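You operate a simulated robot arm through the tools that you are given. There is no shell and no other tool. Be economical: measure what you need, move in short steps, check, and stop when the job is done.

You are at the controls of a simulated robot arm. One attempt, no reset.

Task
Set the cap beside the jig into it and dose it as marked.
Fine: dose slider to the mark, spout over the cap, one pull of the lever; park the spout after.

The check looks at the end state, three seconds after you hand in, the way a careful person would. Anything else that was tipped, shoved, dropped, spilled or broken makes it a failure. A push-on lid holds only when it is set on centred and level and pressed home; a screw cap is set on level and turned clockwise until tight.

Robot
A 7-joint arm with a two-finger parallel gripper, fixed in place. Base frame: the origin is at the foot of the arm, x ahead of it, y to its left, z up; the work surface is at about z = 0.8. Readings come in m, rad, newtons and seconds.
With the tool pointing down near the work surface it reaches from about 0.24 to 0.68 m from the base axis. Its first joint turns from -1.152 to 1.152 rad. Payload 2.4 kg.
Tool frame: the origin (TCP) lies between the finger pads and is the grasp point; the fingertips stand 0.03 m ahead of it; z points along the fingers, y is the line along which they close. Largest opening 0.094 m; finger width 0.028, thickness 0.01; the body of the gripper, 0.05 by 0.096 m, starts 0.055 m behind the TCP.
Orientation is that of the tool frame in the base frame, as a unit quaternion [x, y, z, w]. With the fingers straight down and closing along the base's y, the tool's x points along the base's -x, its y along +y and its z along -z.

Tools
- The arm moves only by the tool arm_command. Its argument "plan" is a list that holds one entry, the list of rows, each a list of 7 numbers: the shift along the tool's x, y, z in m, then the turn, a rotation vector about the tool's x, y, z in rad, then the closure in counts, from 0 (fully open) to 255 (shut). In form: [[[x, y, z, ax, ay, az, hand], ...]]. A call has 1 to 20 rows; each row shifts and turns the commanded pose from where the row before left it, along the tool's axes as they then stand. Each row takes 0.2 s and may step no farther than 0.05 m and 0.15 rad from the row before; otherwise, or with a gripper value out of range, the whole call is refused. A pose out of reach is approached as far as the arm can. The call stops where the force on the tool passes 40 N (or 10 N more than at its start, if that is more) or the arm is blocked; 0.2 s more then pass. The fingers move at their own pace (about 0.153 m/s each) and stop on an object; they squeeze with about 32 N. The grip force told is the motor's: it shows also when the fingers shut on nothing. Time passes only in rows, and 0.2 s behind the last, so rows that do not move let the fingers close. It gives the time, the measured TCP pose, the force on the tool (base axes), the opening and the grip force at its end, in the units of the frame above (readings bear some noise).
- Cameras (640 x 400 px; columns grow to the right, rows downward): "scene" is fixed at [0.0481, 0.4806, 1.4626]; the picture's right is [-0.66, -0.75, 0.00], its down [-0.30, 0.27, -0.91] and it looks along [0.68, -0.61, -0.40] (base axes); focal length 295 px, centre (320, 200). "wrist" rides on the gripper at [-0.037, 0, -0.058] in the tool frame; the picture's right is [0.00, -1.00, 0.00], its down [0.97, 0.00, -0.24] and it looks along [0.24, 0.00, 0.97] (tool axes); focal length 218 px, centre (320, 200). There is no depth. A picture from a camera that has moved, and an enlarged one, comes with that camera's place and axes in the base frame and with its lens.
- snapshot(camera): a new picture of that camera. No time passes.
- zoom(camera, box): a new picture of the part [left, top, right, bottom] of that camera's present view, enlarged. No time passes.
- close_job(): hands the job in; it is judged then, once.

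Work in short steps. Places have to be worked out from the pictures, the camera data and where the tool is seen: move nearer, look again, correct. Check each grasp and each placing, and mend what went wrong. You have 120 turns and 68 pictures in all, those below and enlarged ones among them. Open the gripper and draw the arm clear of the work before you hand the job in, unless the task says otherwise; then end with one line.

The tools are called after ">>>" as name(argument=value, ...) on one line, values as JSON. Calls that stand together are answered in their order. arm_command: Moves the arm, as the interface text tells. Its arguments: {"type":"object","properties":{"plan":{"type":"array"}},"required":["plan"]} The other tools are called the same way: snapshot (camera) takes a picture; zoom (camera, box) takes an enlarged picture of a part of a camera's view; close_job () hands the job in.

At the start:

```text
t: 0.0
eef_pos: [0.3421, -0.0634, 1.332]
ee_rot: [0.0, 1.0, 0.0, 0.0]
contact_force: [0.0, -0.9, 0.0]
grip_width: 0.0939
gripper_force: 0.0
```

scene: 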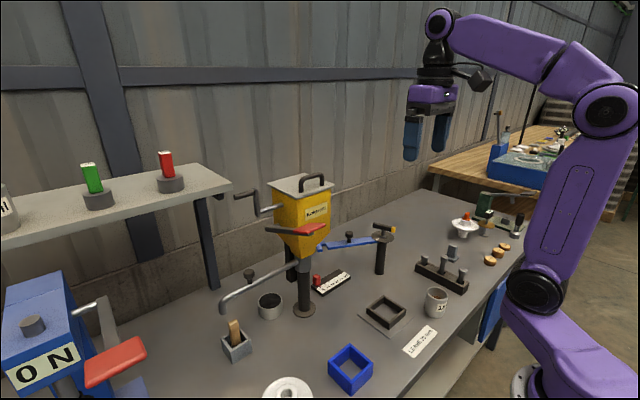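
wrist: 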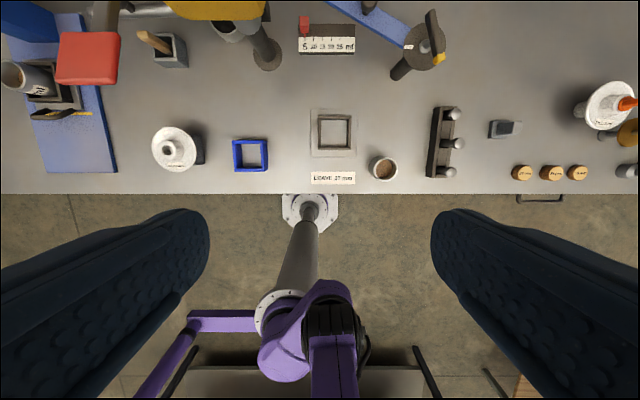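

I start by enlarging the main parts of the scene to identify the jig, the cap, the slider and the lever.

>>> zoom(camera="scene", box=[210, 160, 410, 330])

>>> zoom(camera="scene", box=[320, 180, 540, 380])

>>> zoom(camera="wrist", box=[160, 0, 480, 200])

```text
2.35 times, centred on (310, 245) of scene
camera zoom: at [0.0481, 0.4806, 1.4626], right [-0.66, -0.75, 0.0], down [-0.3, 0.27, -0.91], along [0.68, -0.61, -0.4], focal length 695 px, centre (344, 94)
```

zoom: 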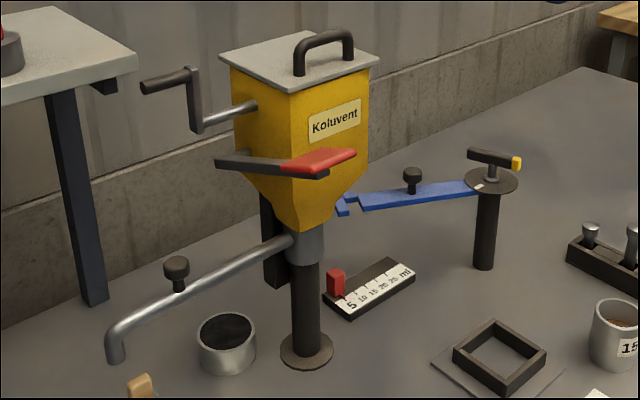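

```text
2.00 times, centred on (430, 280) of scene
camera zoom: at [0.0481, 0.4806, 1.4626], right [-0.66, -0.75, 0.0], down [-0.3, 0.27, -0.91], along [0.68, -0.61, -0.4], focal length 591 px, centre (100, 40)
```

zoom: 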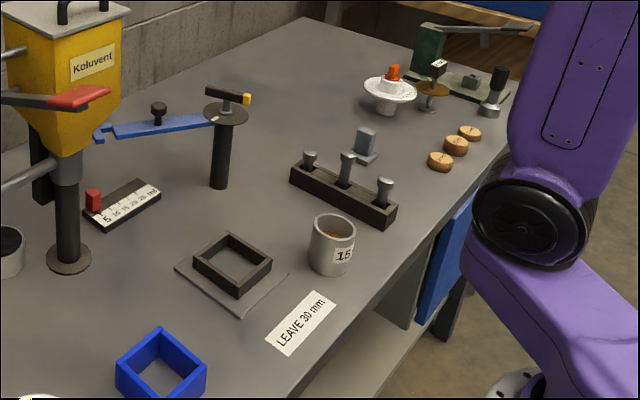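

```text
2.00 times, centred on (320, 100) of wrist
camera zoom: at [0.3789, -0.0645, 1.389], right [0.0, -1.0, 0.0], down [-0.97, 0.0, 0.24], along [-0.24, 0.0, -0.97], focal length 436 px, centre (320, 400)
```

zoom: 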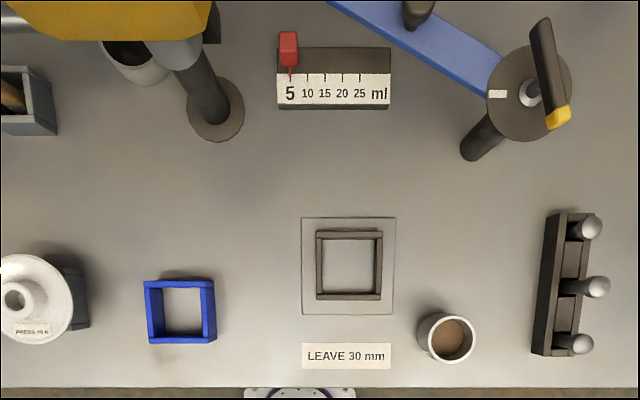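

The dark jig sits near (0.41, -0.10), with a cup-like cap marked "15" beside it at about (0.32, -0.22). The slider is at 5 and the spout points along +y from a post near (0.59, 0.06). I zoom in to read the labels and see the station at the far left.

>>> zoom(camera="wrist", box=[290, 90, 410, 190])

>>> zoom(camera="wrist", box=[0, 0, 210, 190])

>>> zoom(camera="scene", box=[260, 170, 410, 300])

```text
4.00 times, centred on (350, 140) of wrist
camera zoom: at [0.3789, -0.0645, 1.389], right [0.0, -1.0, 0.0], down [-0.97, 0.0, 0.24], along [-0.24, 0.0, -0.97], focal length 873 px, centre (200, 440)
```

zoom: 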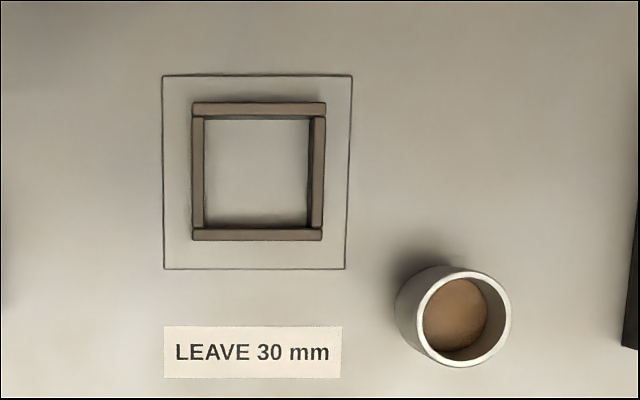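

```text
2.11 times, centred on (105, 95) of wrist
camera zoom: at [0.3789, -0.0645, 1.389], right [0.0, -1.0, 0.0], down [-0.97, 0.0, 0.24], along [-0.24, 0.0, -0.97], focal length 460 px, centre (773, 421)
```

zoom: 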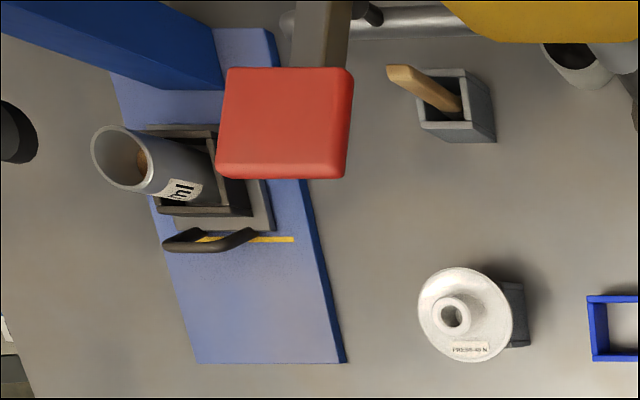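

```text
3.08 times, centred on (335, 235) of scene
camera zoom: at [0.0481, 0.4806, 1.4626], right [-0.66, -0.75, 0.0], down [-0.3, 0.27, -0.91], along [0.68, -0.61, -0.4], focal length 909 px, centre (274, 92)
```

zoom: 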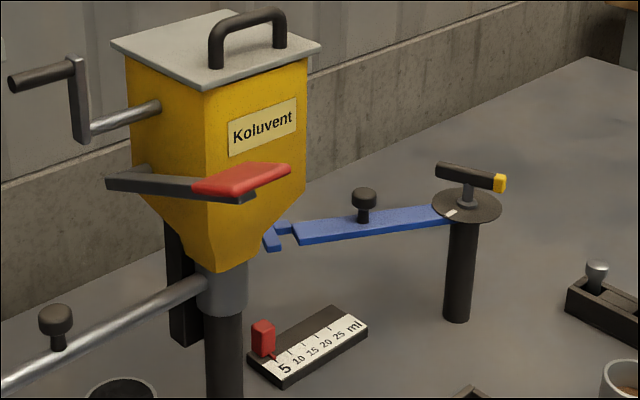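

The cap is the "15" cup and the jig is the dark square frame. I tilt the tool forward so the wrist camera sees the dispenser and its lever.

>>> arm_command(plan=[[[0, 0, 0, 0, -0.15, 0, 0], [0, 0, 0, 0, -0.15, 0, 0], [0, 0, 0, 0, -0.15, 0, 0], [0, 0, 0, 0, -0.15, 0, 0], [0, 0, 0, 0, -0.15, 0, 0], [0, 0, 0, 0, 0, 0, 0]]])

>>> snapshot(camera="wrist")

>>> zoom(camera="wrist", box=[160, 20, 480, 220])

```text
t: 1.4
eef_pos: [0.3409, -0.0633, 1.3311]
ee_rot: [-0.001, 0.93, 0.001, 0.367]
contact_force: [-0.4, 0.7, 0.3]
grip_width: 0.0939
gripper_force: 0.0
```

```text
59 pictures are left
camera wrist: at [0.3295, -0.0643, 1.3988], right [0.0, -1.0, 0.0], down [-0.87, 0.0, -0.49], along [0.49, 0.0, -0.87], focal length 218 px, centre (320, 200)
```

wrist: 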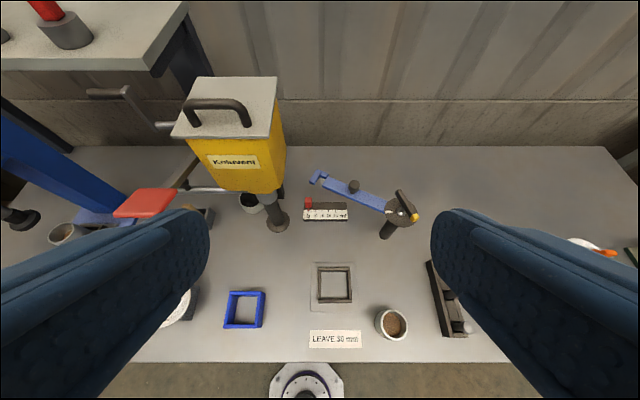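

```text
2.00 times, centred on (320, 120) of wrist
camera zoom: at [0.3295, -0.0643, 1.3988], right [0.0, -1.0, 0.0], down [-0.87, 0.0, -0.49], along [0.49, 0.0, -0.87], focal length 436 px, centre (320, 360)
```

zoom: 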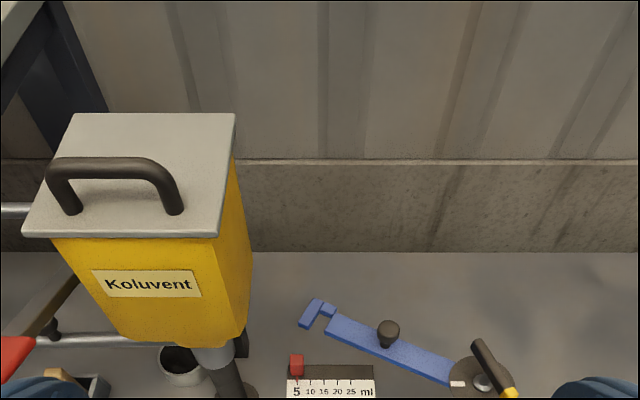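

The lever's red pad is near (0.455, 0.146, 1.17), pivoting on the hopper's +y side. The cap comes first, so I go upright again and move above it.

>>> arm_command(plan=[[[0, 0, 0, 0, 0.15, 0, 0], [0, 0, 0, 0, 0.15, 0, 0], [0, 0, 0, 0, 0.15, 0, 0], [0, 0, 0, 0, 0.15, 0, 0], [0, 0, 0, 0, 0.15, 0, 0], [0.016, -0.04, 0, 0, 0, 0, 0], [0, -0.04, 0, 0, 0, 0, 0], [0, -0.04, 0, 0, 0, 0, 0], [0, -0.037, 0.03, 0, 0, 0, 0], [0, 0, 0.05, 0, 0, 0, 0], [0, 0, 0.05, 0, 0, 0, 0], [0, 0, 0.05, 0, 0, 0, 0], [0, 0, 0.05, 0, 0, 0, 0], [0, 0, 0.05, 0, 0, 0, 0], [0, 0, 0, 0, 0, 0, 0]]])

>>> snapshot(camera="wrist")

>>> snapshot(camera="scene")

```text
t: 4.6
eef_pos: [0.3266, -0.2226, 1.0515]
ee_rot: [-0.001, 1.0, -0.001, 0.0]
contact_force: [-0.4, 0.1, 0.4]
grip_width: 0.0941
gripper_force: 0.0
```

```text
57 pictures are left
camera wrist: at [0.3643, -0.2227, 1.108], right [0.0, -1.0, 0.0], down [-0.97, 0.0, 0.24], along [-0.24, 0.0, -0.97], focal length 218 px, centre (320, 200)
```

wrist: 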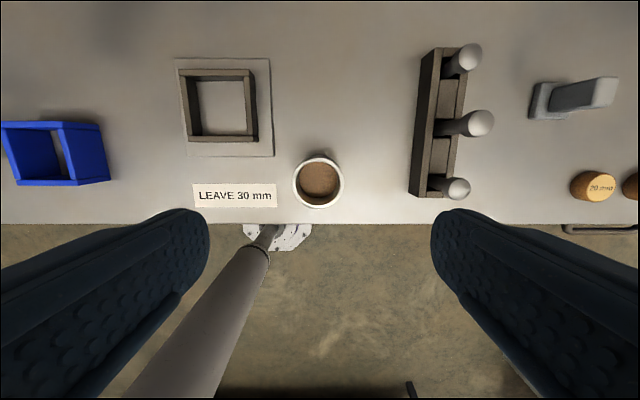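

```text
56 pictures are left
```

scene: 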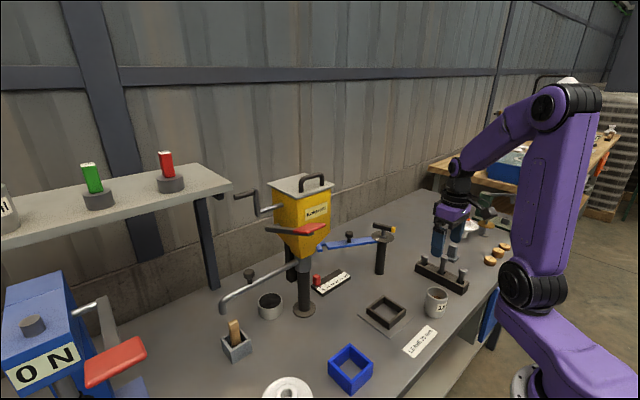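

The cap is about 59 mm across with its rim near z = 0.857, centred at about (0.324, -0.221). I lower partway, with the fingers still above the rim, and look again.

>>> arm_command(plan=[[[0.002, 0.002, 0.05, 0, 0, 0, 0], [0, 0, 0.05, 0, 0, 0, 0], [0, 0, 0.03, 0, 0, 0, 0], [0, 0, 0, 0, 0, 0, 0]]])

>>> snapshot(camera="wrist")

>>> zoom(camera="scene", box=[360, 210, 520, 330])

```text
t: 5.6
eef_pos: [0.3251, -0.2193, 0.9205]
ee_rot: [-0.001, 1.0, 0.0, 0.0]
contact_force: [-0.3, 0.3, 0.0]
grip_width: 0.094
gripper_force: 0.0
```

```text
55 pictures are left
camera wrist: at [0.3619, -0.2201, 0.978], right [0.0, -1.0, 0.0], down [-0.97, 0.0, 0.24], along [-0.24, 0.0, -0.97], focal length 218 px, centre (320, 200)
```

wrist: 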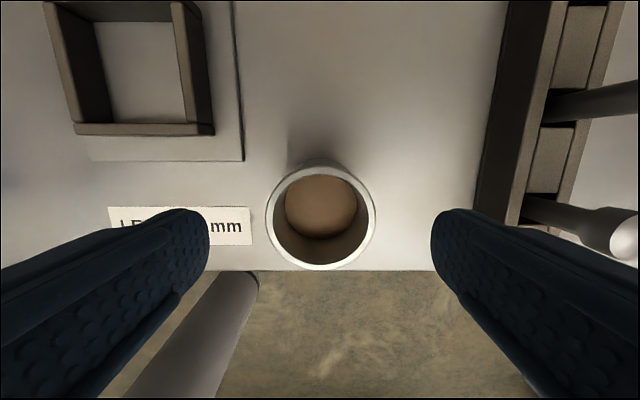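

```text
3.33 times, centred on (440, 270) of scene
camera zoom: at [0.0481, 0.4806, 1.4626], right [-0.66, -0.75, 0.0], down [-0.3, 0.27, -0.91], along [0.68, -0.61, -0.4], focal length 985 px, centre (-80, -33)
```

zoom: 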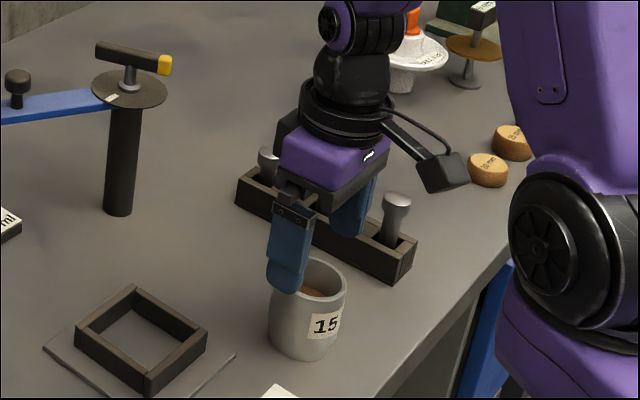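

The cap is under the fingers with its rim at about z = 0.865 and a wall height on the jig of about 0.03. I go down to TCP z ≈ 0.872 so the fingertips stay above the jig walls later, then close.

>>> arm_command(plan=[[[0, -0.001, 0.025, 0, 0, 0, 0], [0, 0, 0.0235, 0, 0, 0, 0], [0, 0, 0, 0, 0, 0, 0], [0, 0, 0, 0, 0, 0, 255], [0, 0, 0, 0, 0, 0, 255], [0, 0, 0, 0, 0, 0, 255]]])

>>> zoom(camera="scene", box=[360, 210, 520, 330])

```text
t: 7.0
eef_pos: [0.3248, -0.2217, 0.8734]
ee_rot: [0.0, 1.0, -0.001, 0.0]
contact_force: [0.9, -0.5, 0.3]
grip_width: 0.0625
gripper_force: 32.0
```

```text
3.33 times, centred on (440, 270) of scene
camera zoom: at [0.0482, 0.4805, 1.4626], right [-0.66, -0.75, 0.0], down [-0.3, 0.27, -0.91], along [0.68, -0.61, -0.4], focal length 985 px, centre (-80, -33)
```

zoom: 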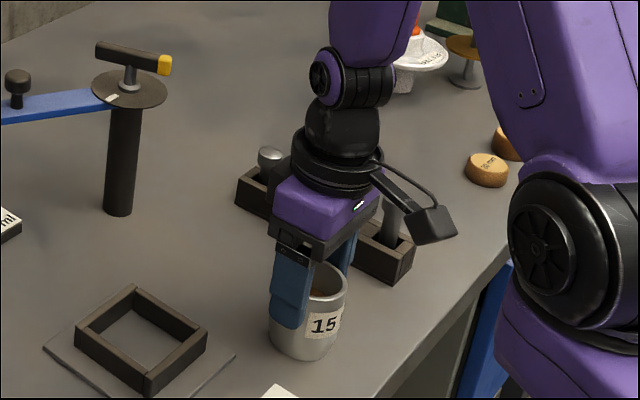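

Grasp is good at 62.5 mm width. I lift and bring the cap short of the jig so the wrist camera can see the jig beyond it.

>>> arm_command(plan=[[[0, 0, -0.03, 0, 0, 0, 255], [0, 0, -0.035, 0, 0, 0, 255], [0, 0, -0.035, 0, 0, 0, 255], [-0.01, 0.03, 0, 0, 0, 0, 255], [-0.015, 0.03, 0, 0, 0, 0, 255], [0, 0.03, 0, 0, 0, 0, 255], [0, 0.0317, 0, 0, 0, 0, 255], [0, 0, 0, 0, 0, 0, 255]]])

>>> zoom(camera="wrist", box=[220, 40, 420, 240])

>>> zoom(camera="scene", box=[340, 210, 500, 330])

```text
t: 8.8
eef_pos: [0.3494, -0.0976, 0.9733]
ee_rot: [-0.001, 1.0, 0.0, 0.0]
contact_force: [0.4, 0.3, -3.1]
grip_width: 0.0625
gripper_force: 32.4
```

```text
2.00 times, centred on (320, 140) of wrist
camera zoom: at [0.3863, -0.0983, 1.0307], right [0.0, -1.0, 0.0], down [-0.97, 0.0, 0.24], along [-0.24, 0.0, -0.97], focal length 436 px, centre (320, 320)
```

zoom: 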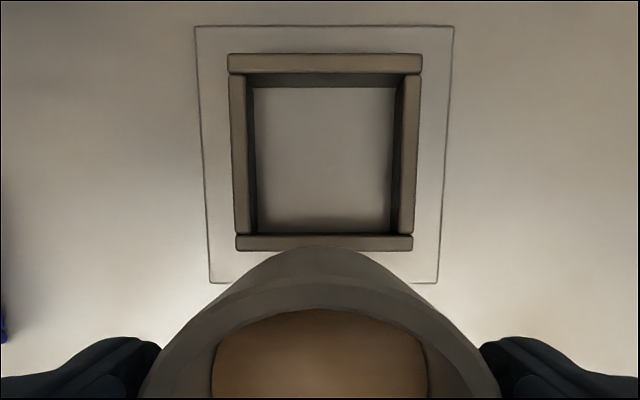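

```text
3.33 times, centred on (420, 270) of scene
camera zoom: at [0.0482, 0.4806, 1.4626], right [-0.66, -0.75, 0.0], down [-0.3, 0.27, -0.91], along [0.68, -0.61, -0.4], focal length 985 px, centre (-13, -33)
```

zoom: 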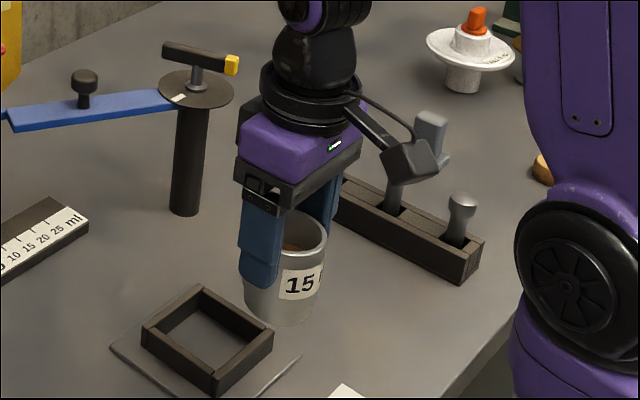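

Jig centre works out to about (0.410, -0.1005), walls' top at about 0.828. I check where the cap sits within the fingers along x.

>>> snapshot(camera="wrist")

```text
50 pictures are left
camera wrist: at [0.3863, -0.0983, 1.0307], right [0.0, -1.0, 0.0], down [-0.97, 0.0, 0.24], along [-0.24, 0.0, -0.97], focal length 218 px, centre (320, 200)
```

wrist: 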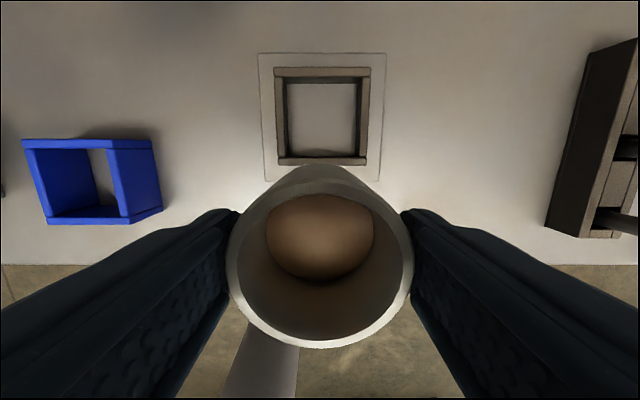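

The cap sits about 3–4 mm behind the TCP along x. I move it 64.5 mm forward and 2 mm to -y, then lower to just above the walls and check.

>>> arm_command(plan=[[[-0.0325, -0.0022, 0, 0, 0, 0, 255], [-0.032, 0, 0, 0, 0, 0, 255], [0, 0, 0.03, 0, 0, 0, 255], [0, 0, 0.027, 0, 0, 0, 255], [0, 0, 0, 0, 0, 0, 255]]])

>>> zoom(camera="scene", box=[340, 250, 440, 350])

>>> snapshot(camera="wrist")

```text
t: 10.0
eef_pos: [0.4151, -0.1009, 0.9145]
ee_rot: [0.0, 1.0, -0.001, 0.001]
contact_force: [0.4, -0.1, -3.5]
grip_width: 0.0623
gripper_force: 32.3
```

```text
4.00 times, centred on (390, 300) of scene
camera zoom: at [0.0482, 0.4805, 1.4626], right [-0.66, -0.75, 0.0], down [-0.3, 0.27, -0.91], along [0.68, -0.61, -0.4], focal length 1182 px, centre (40, -200)
```

zoom: 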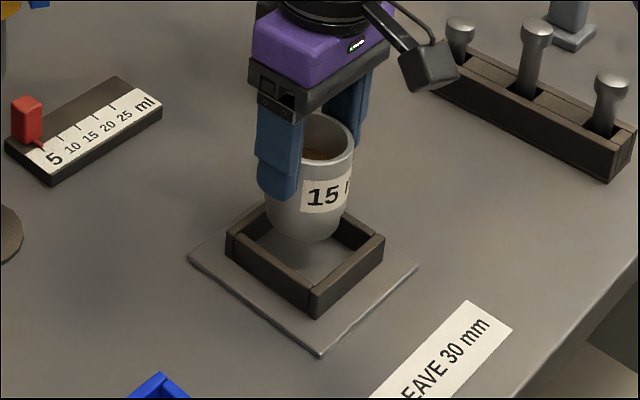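

```text
48 pictures are left
camera wrist: at [0.4516, -0.101, 0.9725], right [0.0, -1.0, 0.0], down [-0.97, 0.0, 0.24], along [-0.24, 0.0, -0.97], focal length 218 px, centre (320, 200)
```

wrist: 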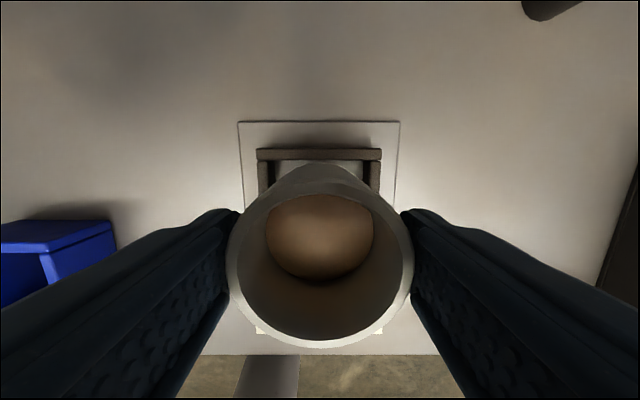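

The wrist view suggests alignment within a millimetre or so; I enlarge the scene view more to verify before lowering.

>>> zoom(camera="scene", box=[380, 285, 450, 335])

>>> zoom(camera="wrist", box=[220, 110, 420, 210])

```text
8.00 times, centred on (415, 310) of scene
camera zoom: at [0.0482, 0.4805, 1.4626], right [-0.66, -0.75, 0.0], down [-0.3, 0.27, -0.91], along [0.68, -0.61, -0.4], focal length 2363 px, centre (-440, -680)
```

zoom: 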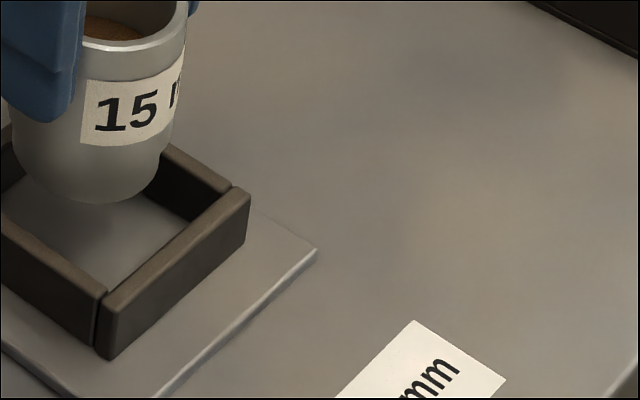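

```text
3.20 times, centred on (320, 160) of wrist
camera zoom: at [0.4516, -0.101, 0.9725], right [0.0, -1.0, 0.0], down [-0.97, 0.0, 0.24], along [-0.24, 0.0, -0.97], focal length 698 px, centre (320, 328)
```

zoom: 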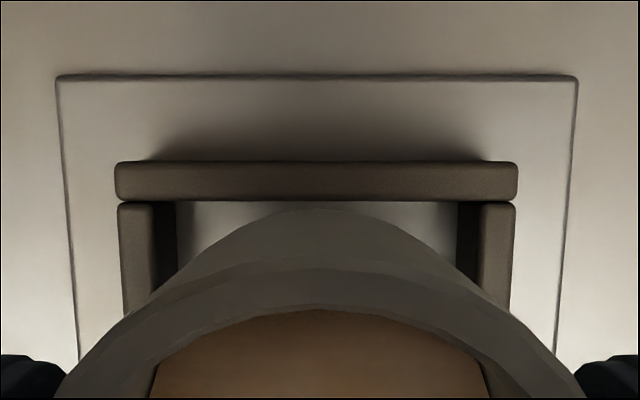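

The far side of the cap is tighter than the near side: cap centre about 1.3 mm too far in x. I correct that and lower in small steps, watching the force.

>>> arm_command(plan=[[[0.0013, 0.0005, 0, 0, 0, 0, 255], [0, 0, 0.008, 0, 0, 0, 255], [0, 0, 0.006, 0, 0, 0, 255], [0, 0, 0.006, 0, 0, 0, 255], [0, 0, 0, 0, 0, 0, 255]]])

>>> zoom(camera="scene", box=[365, 265, 435, 335])

>>> zoom(camera="wrist", box=[220, 110, 420, 210])

```text
t: 11.2
eef_pos: [0.4132, -0.1, 0.8967]
ee_rot: [0.0, 1.0, 0.0, 0.0]
contact_force: [-0.4, -0.9, -3.2]
grip_width: 0.0622
gripper_force: 31.9
```

```text
5.71 times, centred on (400, 300) of scene
camera zoom: at [0.0482, 0.4805, 1.4626], right [-0.66, -0.75, 0.0], down [-0.3, 0.27, -0.91], along [0.68, -0.61, -0.4], focal length 1688 px, centre (-137, -371)
```

zoom: 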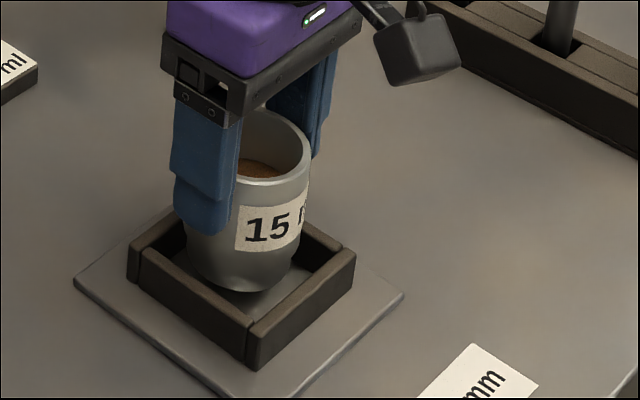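

```text
3.20 times, centred on (320, 160) of wrist
camera zoom: at [0.4493, -0.101, 0.9532], right [0.0, -1.0, 0.0], down [-0.97, 0.0, 0.24], along [-0.24, 0.0, -0.97], focal length 698 px, centre (320, 328)
```

zoom: 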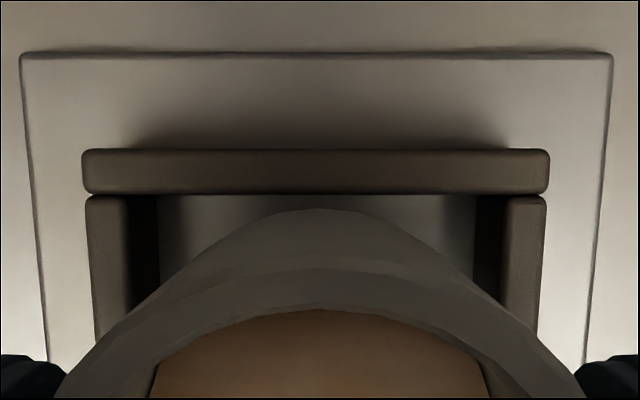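

No contact and the cap is entering the frame. I continue down in small steps until it seats.

>>> arm_command(plan=[[[0, 0, 0.005, 0, 0, 0, 255], [0, 0, 0.005, 0, 0, 0, 255], [0, 0, 0.004, 0, 0, 0, 255], [0, 0, 0.003, 0, 0, 0, 255], [0, 0, 0, 0, 0, 0, 255]]])

>>> zoom(camera="scene", box=[365, 265, 435, 335])

```text
t: 12.4
eef_pos: [0.4131, -0.1002, 0.8799]
ee_rot: [0.0, 1.0, 0.0, 0.001]
contact_force: [0.8, -0.3, -3.2]
grip_width: 0.0621
gripper_force: 32.1
```

```text
5.71 times, centred on (400, 300) of scene
camera zoom: at [0.0482, 0.4805, 1.4626], right [-0.66, -0.75, 0.0], down [-0.3, 0.27, -0.91], along [0.68, -0.61, -0.4], focal length 1688 px, centre (-137, -371)
```

zoom: 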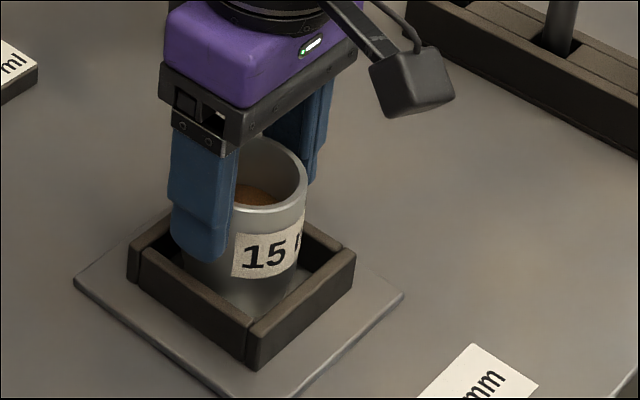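

The cap is inside the frame. A few millimetres more to touch the floor.

>>> arm_command(plan=[[[0, 0, 0.002, 0, 0, 0, 255], [0, 0, 0.001, 0, 0, 0, 255], [0, 0, 0.001, 0, 0, 0, 255], [0, 0, 0, 0, 0, 0, 255]]])

```text
t: 13.4
eef_pos: [0.413, -0.0995, 0.8755]
ee_rot: [0.0, 1.0, 0.0, 0.001]
contact_force: [1.0, -0.7, 25.1]
grip_width: 0.0622
gripper_force: 31.7
```

The cap is on the jig floor. I ease off 1 mm, open, and lift clear.

>>> arm_command(plan=[[[0, 0, -0.001, 0, 0, 0, 255], [0, 0, 0, 0, 0, 0, 0], [0, 0, 0, 0, 0, 0, 0], [0, 0, -0.02, 0, 0, 0, 0], [0, 0, -0.04, 0, 0, 0, 0], [0, 0, -0.05, 0, 0, 0, 0], [0, 0, -0.05, 0, 0, 0, 0], [0, 0, 0, 0, 0, 0, 0]]])

>>> snapshot(camera="wrist")

>>> zoom(camera="scene", box=[280, 220, 440, 340])

```text
t: 15.2
eef_pos: [0.4119, -0.0995, 1.0357]
ee_rot: [0.0, 1.0, 0.0, 0.001]
contact_force: [-0.5, 0.8, 0.4]
grip_width: 0.094
gripper_force: 0.1
```

```text
42 pictures are left
camera wrist: at [0.4487, -0.1004, 1.0928], right [0.0, -1.0, 0.0], down [-0.97, 0.0, 0.24], along [-0.24, 0.0, -0.97], focal length 218 px, centre (320, 200)
```

wrist: 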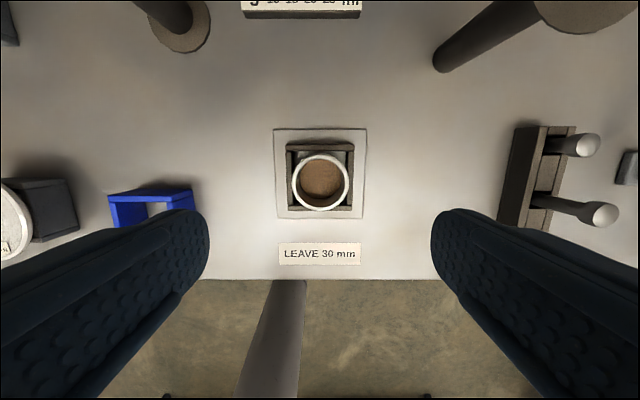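

```text
3.33 times, centred on (360, 280) of scene
camera zoom: at [0.0481, 0.4806, 1.4626], right [-0.66, -0.75, 0.0], down [-0.3, 0.27, -0.91], along [0.68, -0.61, -0.4], focal length 985 px, centre (187, -67)
```

zoom: 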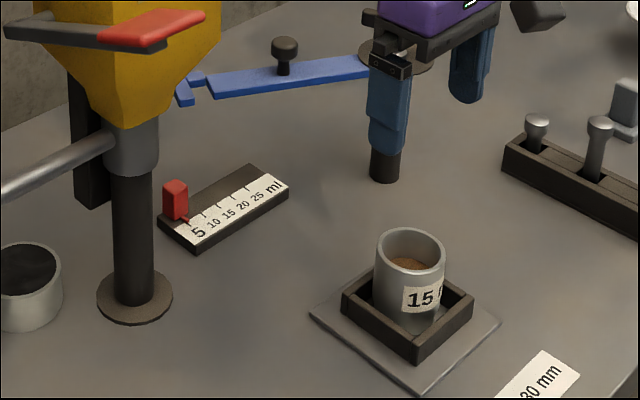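

The cap sits squarely in the jig. The slider at about (0.638, -0.031) is beside the hopper and partly under the blue arm (z ≈ 0.94), so I'll approach with the tool tilted forward. First I tilt and look from nearby.

>>> arm_command(plan=[[[-0.03, 0.025, 0.0, 0, 0, 0, 0], [-0.03, 0.025, 0.03, 0, 0, 0, 0], [0, 0, 0, 0, -0.15, 0, 0], [0, 0, 0, 0, -0.15, 0, 0], [0, 0, 0, 0, -0.15, 0, 0], [0, 0, 0, 0, -0.15, 0, 0], [0, 0, 0, 0, -0.15, 0, 0], [0, 0, 0, 0, -0.1, 0, 0], [0, 0, 0, 0, 0, 0, 0]]])

>>> snapshot(camera="wrist")

>>> snapshot(camera="scene")

```text
t: 17.2
eef_pos: [0.4732, -0.0499, 1.0049]
ee_rot: [0.0, 0.911, 0.0, 0.413]
contact_force: [-0.3, -0.3, 0.0]
grip_width: 0.0939
gripper_force: 0.1
```

```text
40 pictures are left
camera wrist: at [0.4529, -0.0503, 1.0713], right [0.0, -1.0, 0.0], down [-0.82, 0.0, -0.57], along [0.57, 0.0, -0.82], focal length 218 px, centre (320, 200)
```

wrist: 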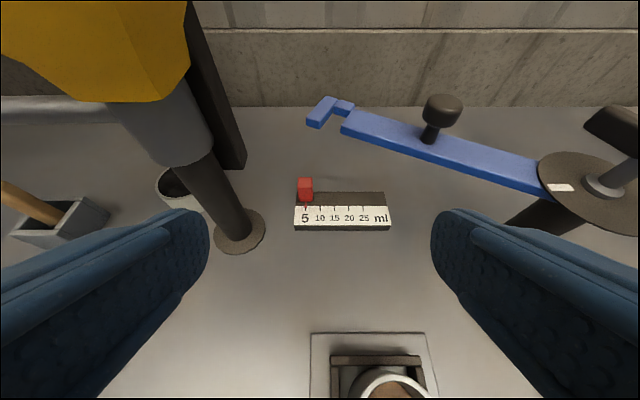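

```text
39 pictures are left
```

scene: 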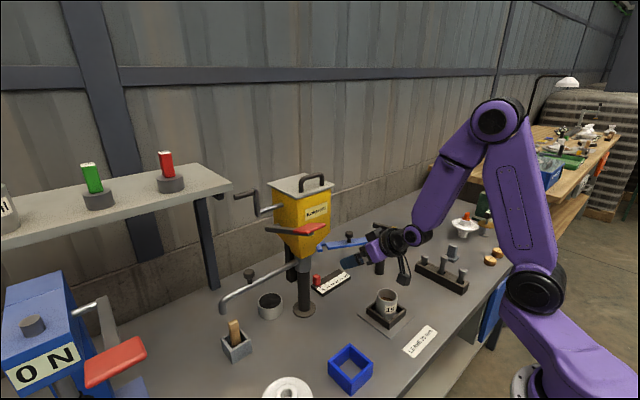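

Clear view now: red slider block at about (0.635, -0.030), tick 15 at y ≈ -0.070, blue arm's underside near z 0.94 behind. I approach low with the fingers half open.

>>> arm_command(plan=[[[0.0059, 0.0067, 0.0438, 0, 0, 0, 119], [0.0059, 0.0067, 0.0438, 0, 0, 0, 119], [0.0059, 0.0067, 0.0438, 0, 0, 0, 119], [0, 0, 0, 0, 0, 0, 119]]])

>>> snapshot(camera="wrist")

>>> zoom(camera="scene", box=[260, 180, 460, 320])

```text
t: 18.2
eef_pos: [0.5601, -0.0294, 0.9059]
ee_rot: [-0.001, 0.911, 0.0, 0.413]
contact_force: [0.0, -0.1, -0.3]
grip_width: 0.0501
gripper_force: 0.1
```

```text
38 pictures are left
camera wrist: at [0.5404, -0.0298, 0.9717], right [0.0, -1.0, 0.0], down [-0.82, 0.0, -0.57], along [0.57, 0.0, -0.82], focal length 218 px, centre (320, 200)
```

wrist: 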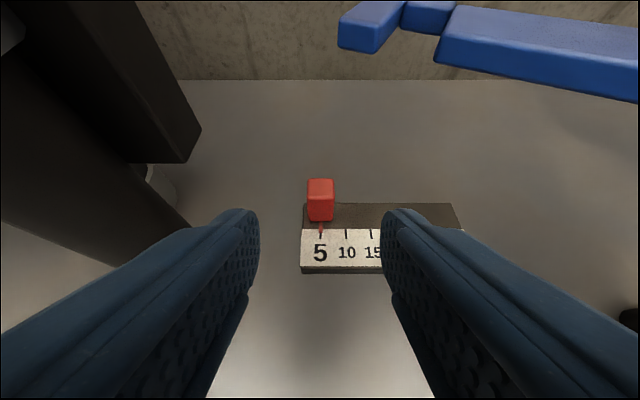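

```text
2.86 times, centred on (360, 250) of scene
camera zoom: at [0.0482, 0.4806, 1.4626], right [-0.66, -0.75, 0.0], down [-0.3, 0.27, -0.91], along [0.68, -0.61, -0.4], focal length 844 px, centre (206, 57)
```

zoom: 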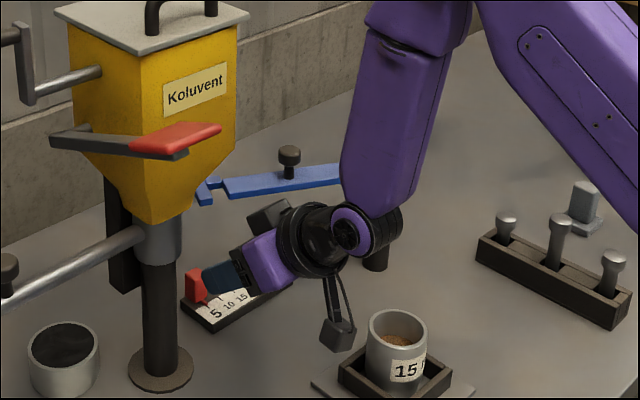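

The block is centred between the fingers: x 0.625–0.644, z 0.823–0.849. I advance along the tilt so the finger ends straddle it, then close.

>>> arm_command(plan=[[[-0.0018, -0.0003, 0.0272, 0, 0, 0, 119], [-0.0018, 0, 0.0272, 0, 0, 0, 119], [-0.0018, 0, 0.0272, 0, 0, 0, 119], [0, 0, 0, 0, 0, 0, 119], [0, 0, 0, 0, 0, 0, 200], [0, 0, 0, 0, 0, 0, 220], [0, 0, 0, 0, 0, 0, 220]]])

>>> snapshot(camera="wrist")

>>> zoom(camera="scene", box=[260, 180, 460, 320])

```text
t: 19.8
eef_pos: [0.6252, -0.0296, 0.8559]
ee_rot: [-0.001, 0.911, 0.001, 0.413]
contact_force: [4.8, 1.0, -4.8]
grip_width: 0.0193
gripper_force: 44.6
```

```text
36 pictures are left
camera wrist: at [0.6054, -0.0306, 0.9213], right [0.0, -1.0, 0.0], down [-0.82, 0.0, -0.57], along [0.57, 0.0, -0.82], focal length 218 px, centre (320, 200)
```

wrist: 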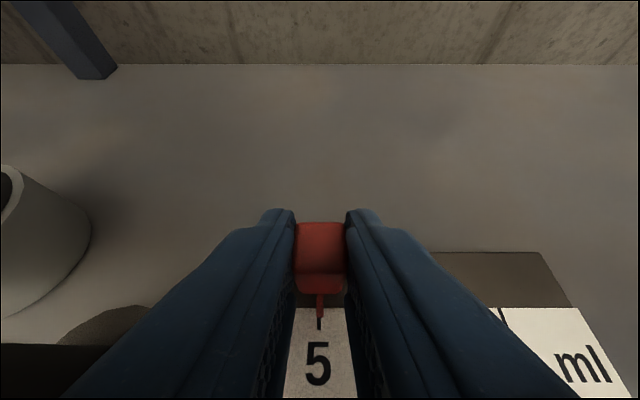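

```text
2.86 times, centred on (360, 250) of scene
camera zoom: at [0.0484, 0.4806, 1.4626], right [-0.66, -0.75, 0.0], down [-0.3, 0.27, -0.91], along [0.68, -0.61, -0.4], focal length 844 px, centre (206, 57)
```

zoom: 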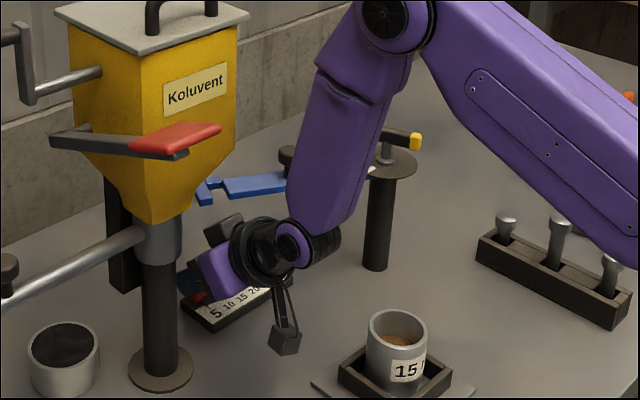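

The slider block is gripped and its pointer is on 5. Tick spacing is 20 mm, so I slide 40 mm towards -y in small steps.

>>> arm_command(plan=[[[0, -0.01, 0, 0, 0, 0, 220], [0, -0.01, 0, 0, 0, 0, 220], [0, -0.01, 0, 0, 0, 0, 220], [0, -0.01, 0, 0, 0, 0, 220], [0, 0, 0, 0, 0, 0, 220]]])

>>> snapshot(camera="wrist")

```text
t: 21.0
eef_pos: [0.6253, -0.0707, 0.8559]
ee_rot: [0.0, 0.911, 0.0, 0.412]
contact_force: [12.8, 2.7, -12.0]
grip_width: 0.0191
gripper_force: 44.7
```

```text
34 pictures are left
camera wrist: at [0.6054, -0.071, 0.9214], right [0.0, -1.0, 0.0], down [-0.82, 0.0, -0.57], along [0.57, 0.0, -0.82], focal length 218 px, centre (320, 200)
```

wrist: 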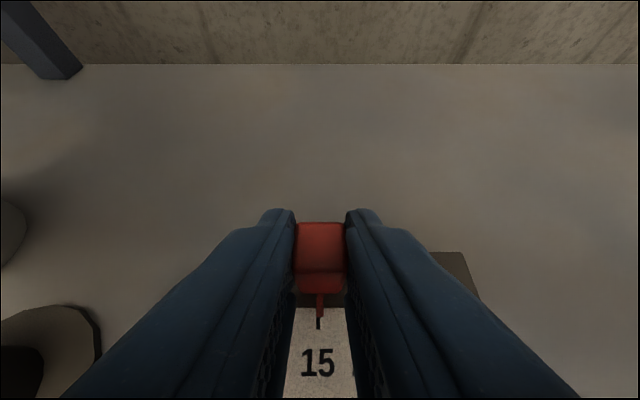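

The pointer is on 15; I enlarge to check the fine alignment.

>>> zoom(camera="wrist", box=[280, 270, 360, 390])

```text
3.33 times, centred on (320, 330) of wrist
camera zoom: at [0.6054, -0.071, 0.9214], right [0.0, -1.0, 0.0], down [-0.82, 0.0, -0.57], along [0.57, 0.0, -0.82], focal length 728 px, centre (320, -233)
```

zoom: 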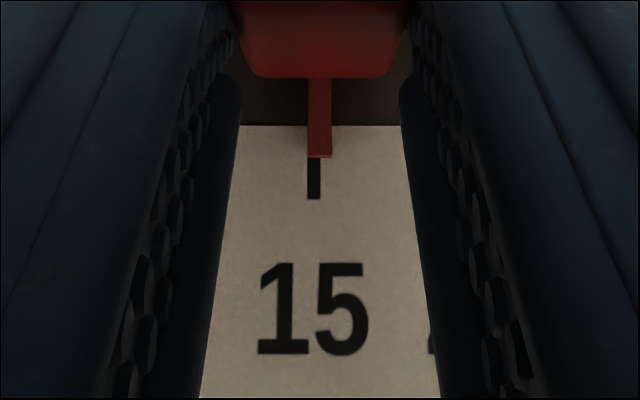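

The pointer is about 0.7 mm past the tick. I nudge back 0.7 mm, open, and back out along the tool axis.

>>> arm_command(plan=[[[0, 0.0007, 0, 0, 0, 0, 220], [0, 0, 0, 0, 0, 0, 220], [0, 0, 0, 0, 0, 0, 160], [0, 0, 0, 0, 0, 0, 160], [0.0018, 0, -0.03, 0, 0, 0, 130], [0.0018, 0, -0.03, 0, 0, 0, 119], [0, 0, 0, 0, 0, 0, 119]]])

>>> zoom(camera="wrist", box=[260, 160, 400, 300])

```text
t: 22.6
eef_pos: [0.5768, -0.0694, 0.8933]
ee_rot: [-0.001, 0.911, 0.0, 0.412]
contact_force: [-0.1, 0.1, 0.4]
grip_width: 0.0498
gripper_force: 0.0
```

```text
2.86 times, centred on (330, 230) of wrist
camera zoom: at [0.5571, -0.0694, 0.9589], right [0.0, -1.0, 0.0], down [-0.82, 0.0, -0.57], along [0.57, 0.0, -0.82], focal length 624 px, centre (291, 114)
```

zoom: 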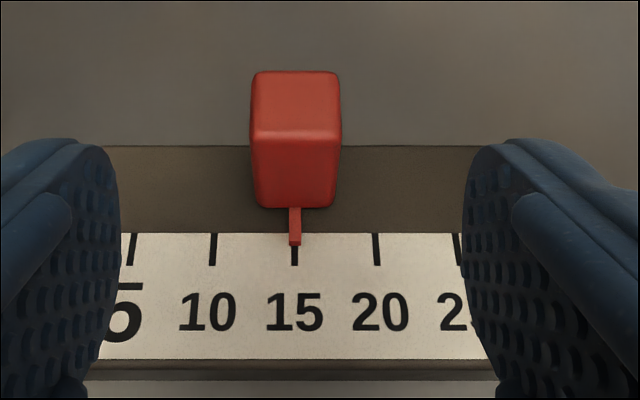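

The slider stands on 15. Next is the spout: its knob is near (0.60, 0.22, 1.01), and the red lever hangs above the swing path, so I'll need a low, strongly tilted hand. I back out and move left for a good view.

>>> arm_command(plan=[[[0, 0, -0.05, 0, 0, 0, 119], [0, 0, -0.05, 0, 0, 0, 119], [0, 0, -0.05, 0, 0, 0, 119], [-0.0043, 0, -0.0455, 0, 0, 0, 0], [-0.0043, 0, -0.0455, 0, 0, 0, 0], [-0.0043, 0, -0.0455, 0, 0, 0, 0], [0, 0.045, 0, 0, 0, 0, 0], [0, 0.045, 0, 0, 0, 0, 0], [0, 0.045, 0, 0, 0, 0, 0], [0, 0.045, 0, 0, 0, 0, 0], [0, 0.045, 0, 0, 0, 0, 0], [0, 0.045, 0, 0, 0, 0, 0], [0, 0, 0, 0, 0, 0, 0]]])

>>> snapshot(camera="wrist")

>>> snapshot(camera="scene")

```text
t: 25.4
eef_pos: [0.3788, 0.2095, 1.0996]
ee_rot: [0.0, 0.911, 0.0, 0.413]
contact_force: [1.0, -0.1, 0.3]
grip_width: 0.0937
gripper_force: 0.2
out of reach, approached as far as the arm can: row 6
```

```text
31 pictures are left
camera wrist: at [0.3601, 0.2092, 1.1651], right [0.0, -1.0, 0.0], down [-0.82, 0.0, -0.57], along [0.57, 0.0, -0.82], focal length 218 px, centre (320, 200)
```

wrist: 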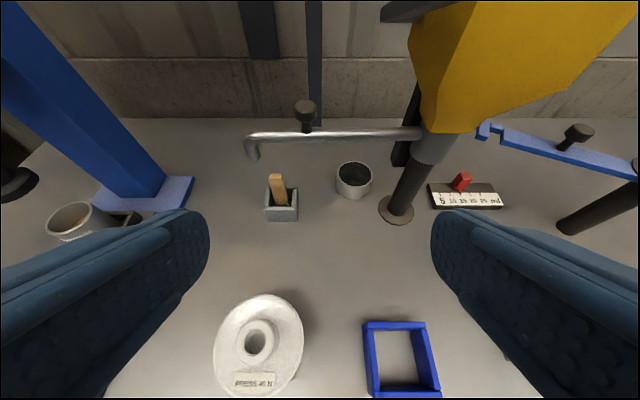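

```text
30 pictures are left
```

scene: 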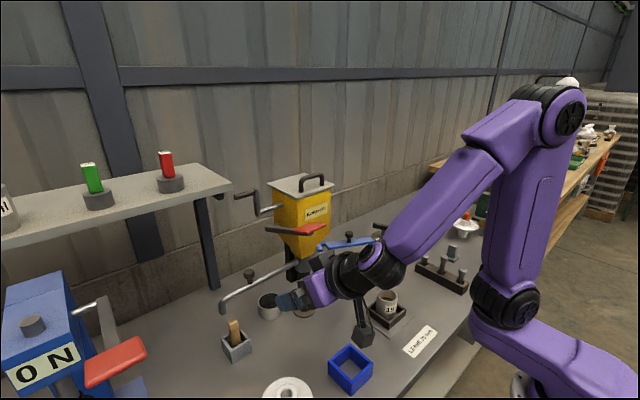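

The spout pivots about (0.589, 0.057), with its tip radius about 0.24 at z 0.975 and its knob near (0.582, 0.226, 1.02). The jig lies at 221° on the same radius, so it's a swing of about 130°. I approach the knob at this tilt.

>>> arm_command(plan=[[[-0.021, 0.0055, 0.0441, 0, 0, 0, 0], [-0.021, 0.0055, 0.0441, 0, 0, 0, 0], [-0.021, 0.0055, 0.0441, 0, 0, 0, 0], [0, 0, 0, 0, 0, 0, 0]]])

>>> snapshot(camera="wrist")

>>> zoom(camera="scene", box=[210, 180, 410, 320])

```text
t: 26.4
eef_pos: [0.5209, 0.2251, 1.0581]
ee_rot: [-0.001, 0.911, 0.0, 0.412]
contact_force: [0.7, -0.1, 0.4]
grip_width: 0.0941
gripper_force: 0.1
```

```text
29 pictures are left
camera wrist: at [0.5011, 0.225, 1.1245], right [0.0, -1.0, 0.0], down [-0.82, 0.0, -0.57], along [0.57, 0.0, -0.82], focal length 218 px, centre (320, 200)
```

wrist: 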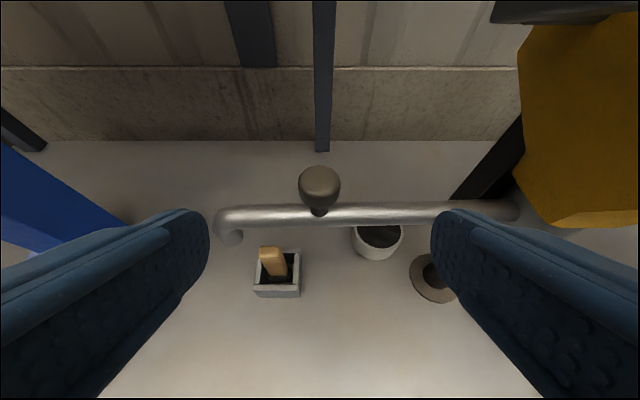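

```text
2.86 times, centred on (310, 250) of scene
camera zoom: at [0.0482, 0.4806, 1.4626], right [-0.66, -0.75, 0.0], down [-0.3, 0.27, -0.91], along [0.68, -0.61, -0.4], focal length 844 px, centre (349, 57)
```

zoom: 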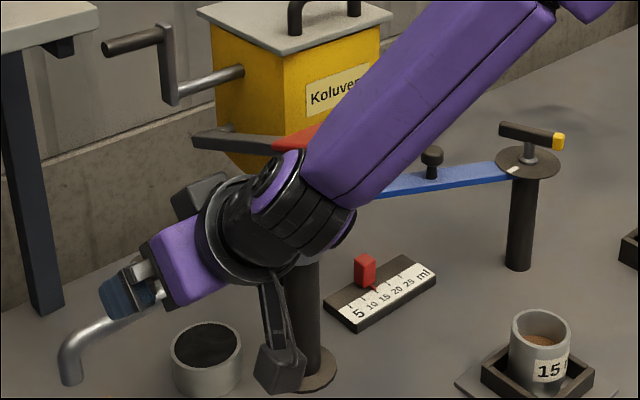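

The knob head is at about (0.590, 0.2245, 1.013), 25 mm across, centred between the fingers. I advance and close on it.

>>> arm_command(plan=[[[-0.0069, 0, 0.0359, 0, 0, 0, 0], [-0.0069, 0, 0.0358, 0, 0, 0, 0], [0, 0, 0, 0, 0, 0, 0], [0, 0, 0, 0, 0, 0, 255], [0, 0, 0, 0, 0, 0, 255], [0, 0, 0, 0, 0, 0, 255]]])

>>> snapshot(camera="wrist")

```text
t: 27.8
eef_pos: [0.5842, 0.2267, 1.0219]
ee_rot: [0.0, 0.911, 0.0, 0.413]
contact_force: [1.8, 1.0, -2.6]
grip_width: 0.0258
gripper_force: 45.3
```

```text
27 pictures are left
camera wrist: at [0.5642, 0.2256, 1.0866], right [0.0, -1.0, 0.0], down [-0.82, 0.0, -0.57], along [0.57, 0.0, -0.82], focal length 218 px, centre (320, 200)
```

wrist: 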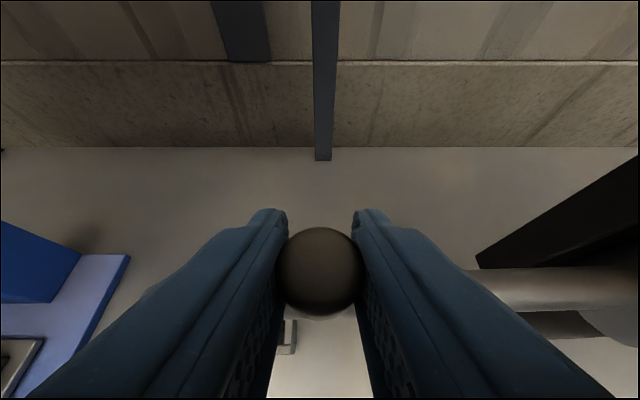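

The knob is gripped (25.8 mm). I start the swing: 30° along the arc in 5° steps, then check.

>>> arm_command(plan=[[[0.0097, -0.0006, -0.011, 0, 0, 0, 255], [0.0096, -0.0019, -0.0109, 0, 0, 0, 255], [0.0095, -0.0032, -0.0108, 0, 0, 0, 255], [0.0093, -0.0044, -0.0105, 0, 0, 0, 255], [0.009, -0.0056, -0.0102, 0, 0, 0, 255], [0.0086, -0.0068, -0.0098, 0, 0, 0, 255], [0, 0, 0, 0, 0, 0, 255]]])

>>> snapshot(camera="scene")

```text
t: 29.4
eef_pos: [0.5015, 0.2022, 1.025]
ee_rot: [0.001, 0.91, 0.001, 0.416]
contact_force: [3.9, 0.0, 24.5]
grip_width: 0.0256
gripper_force: 44.7
```

```text
26 pictures are left
```

scene: 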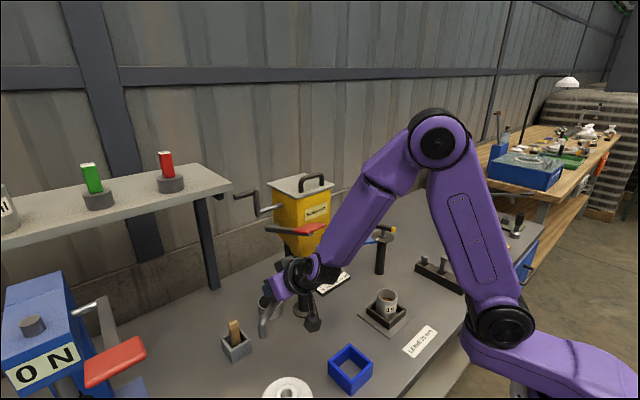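

The spout has followed, but there is about 25 N upward force on the tool, so I'm pressing slightly on the tube. I raise 3 mm and check the force.

>>> arm_command(plan=[[[-0.0023, 0, -0.002, 0, 0, 0, 255], [0, 0, 0, 0, 0, 0, 255]]])

>>> zoom(camera="scene", box=[230, 180, 390, 340])

>>> snapshot(camera="wrist")

```text
t: 30.0
eef_pos: [0.502, 0.202, 1.0233]
ee_rot: [0.001, 0.912, -0.001, 0.411]
contact_force: [3.9, -3.2, 2.6]
grip_width: 0.026
gripper_force: 45.4
```

```text
2.50 times, centred on (310, 260) of scene
camera zoom: at [0.0482, 0.4804, 1.4626], right [-0.66, -0.75, 0.0], down [-0.3, 0.27, -0.91], along [0.68, -0.61, -0.4], focal length 738 px, centre (345, 50)
```

zoom: 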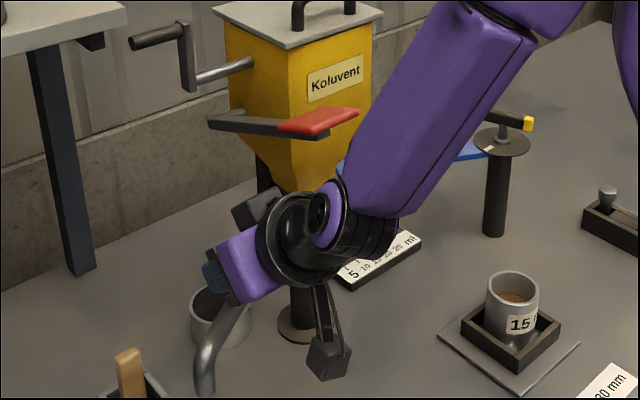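

```text
24 pictures are left
camera wrist: at [0.4806, 0.2013, 1.0899], right [0.0, -1.0, 0.0], down [-0.82, 0.0, -0.57], along [0.57, 0.0, -0.82], focal length 218 px, centre (320, 200)
```

wrist: 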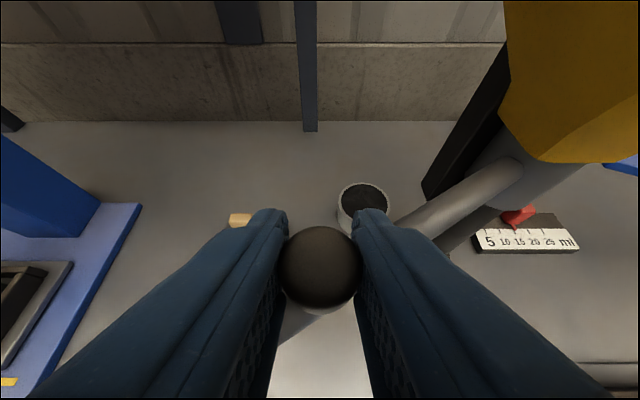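

Force is down to about 3 N and the lever is clear above. I continue to 150°.

>>> arm_command(plan=[[[0.0082, -0.0079, -0.0093, 0, 0, 0, 255], [0.0077, -0.009, -0.0088, 0, 0, 0, 255], [0.0072, -0.0099, -0.0081, 0, 0, 0, 255], [0.0066, -0.0108, -0.0075, 0, 0, 0, 255], [0.0059, -0.0117, -0.0067, 0, 0, 0, 255], [0.0052, -0.0124, -0.0059, 0, 0, 0, 255], [0, 0, 0, 0, 0, 0, 255]]])

>>> zoom(camera="scene", box=[230, 180, 390, 340])

```text
t: 31.6
eef_pos: [0.4391, 0.138, 1.0235]
ee_rot: [0.002, 0.912, -0.002, 0.411]
contact_force: [13.8, -5.2, -20.8]
grip_width: 0.0254
gripper_force: 45.0
```

```text
2.50 times, centred on (310, 260) of scene
camera zoom: at [0.0489, 0.4805, 1.4626], right [-0.66, -0.75, 0.0], down [-0.3, 0.27, -0.91], along [0.68, -0.61, -0.4], focal length 738 px, centre (345, 50)
```

zoom: 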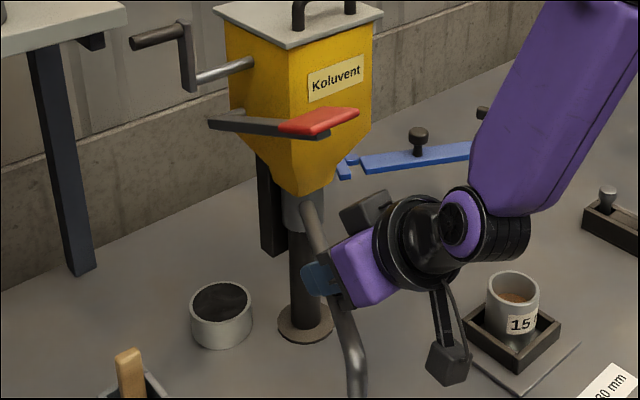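

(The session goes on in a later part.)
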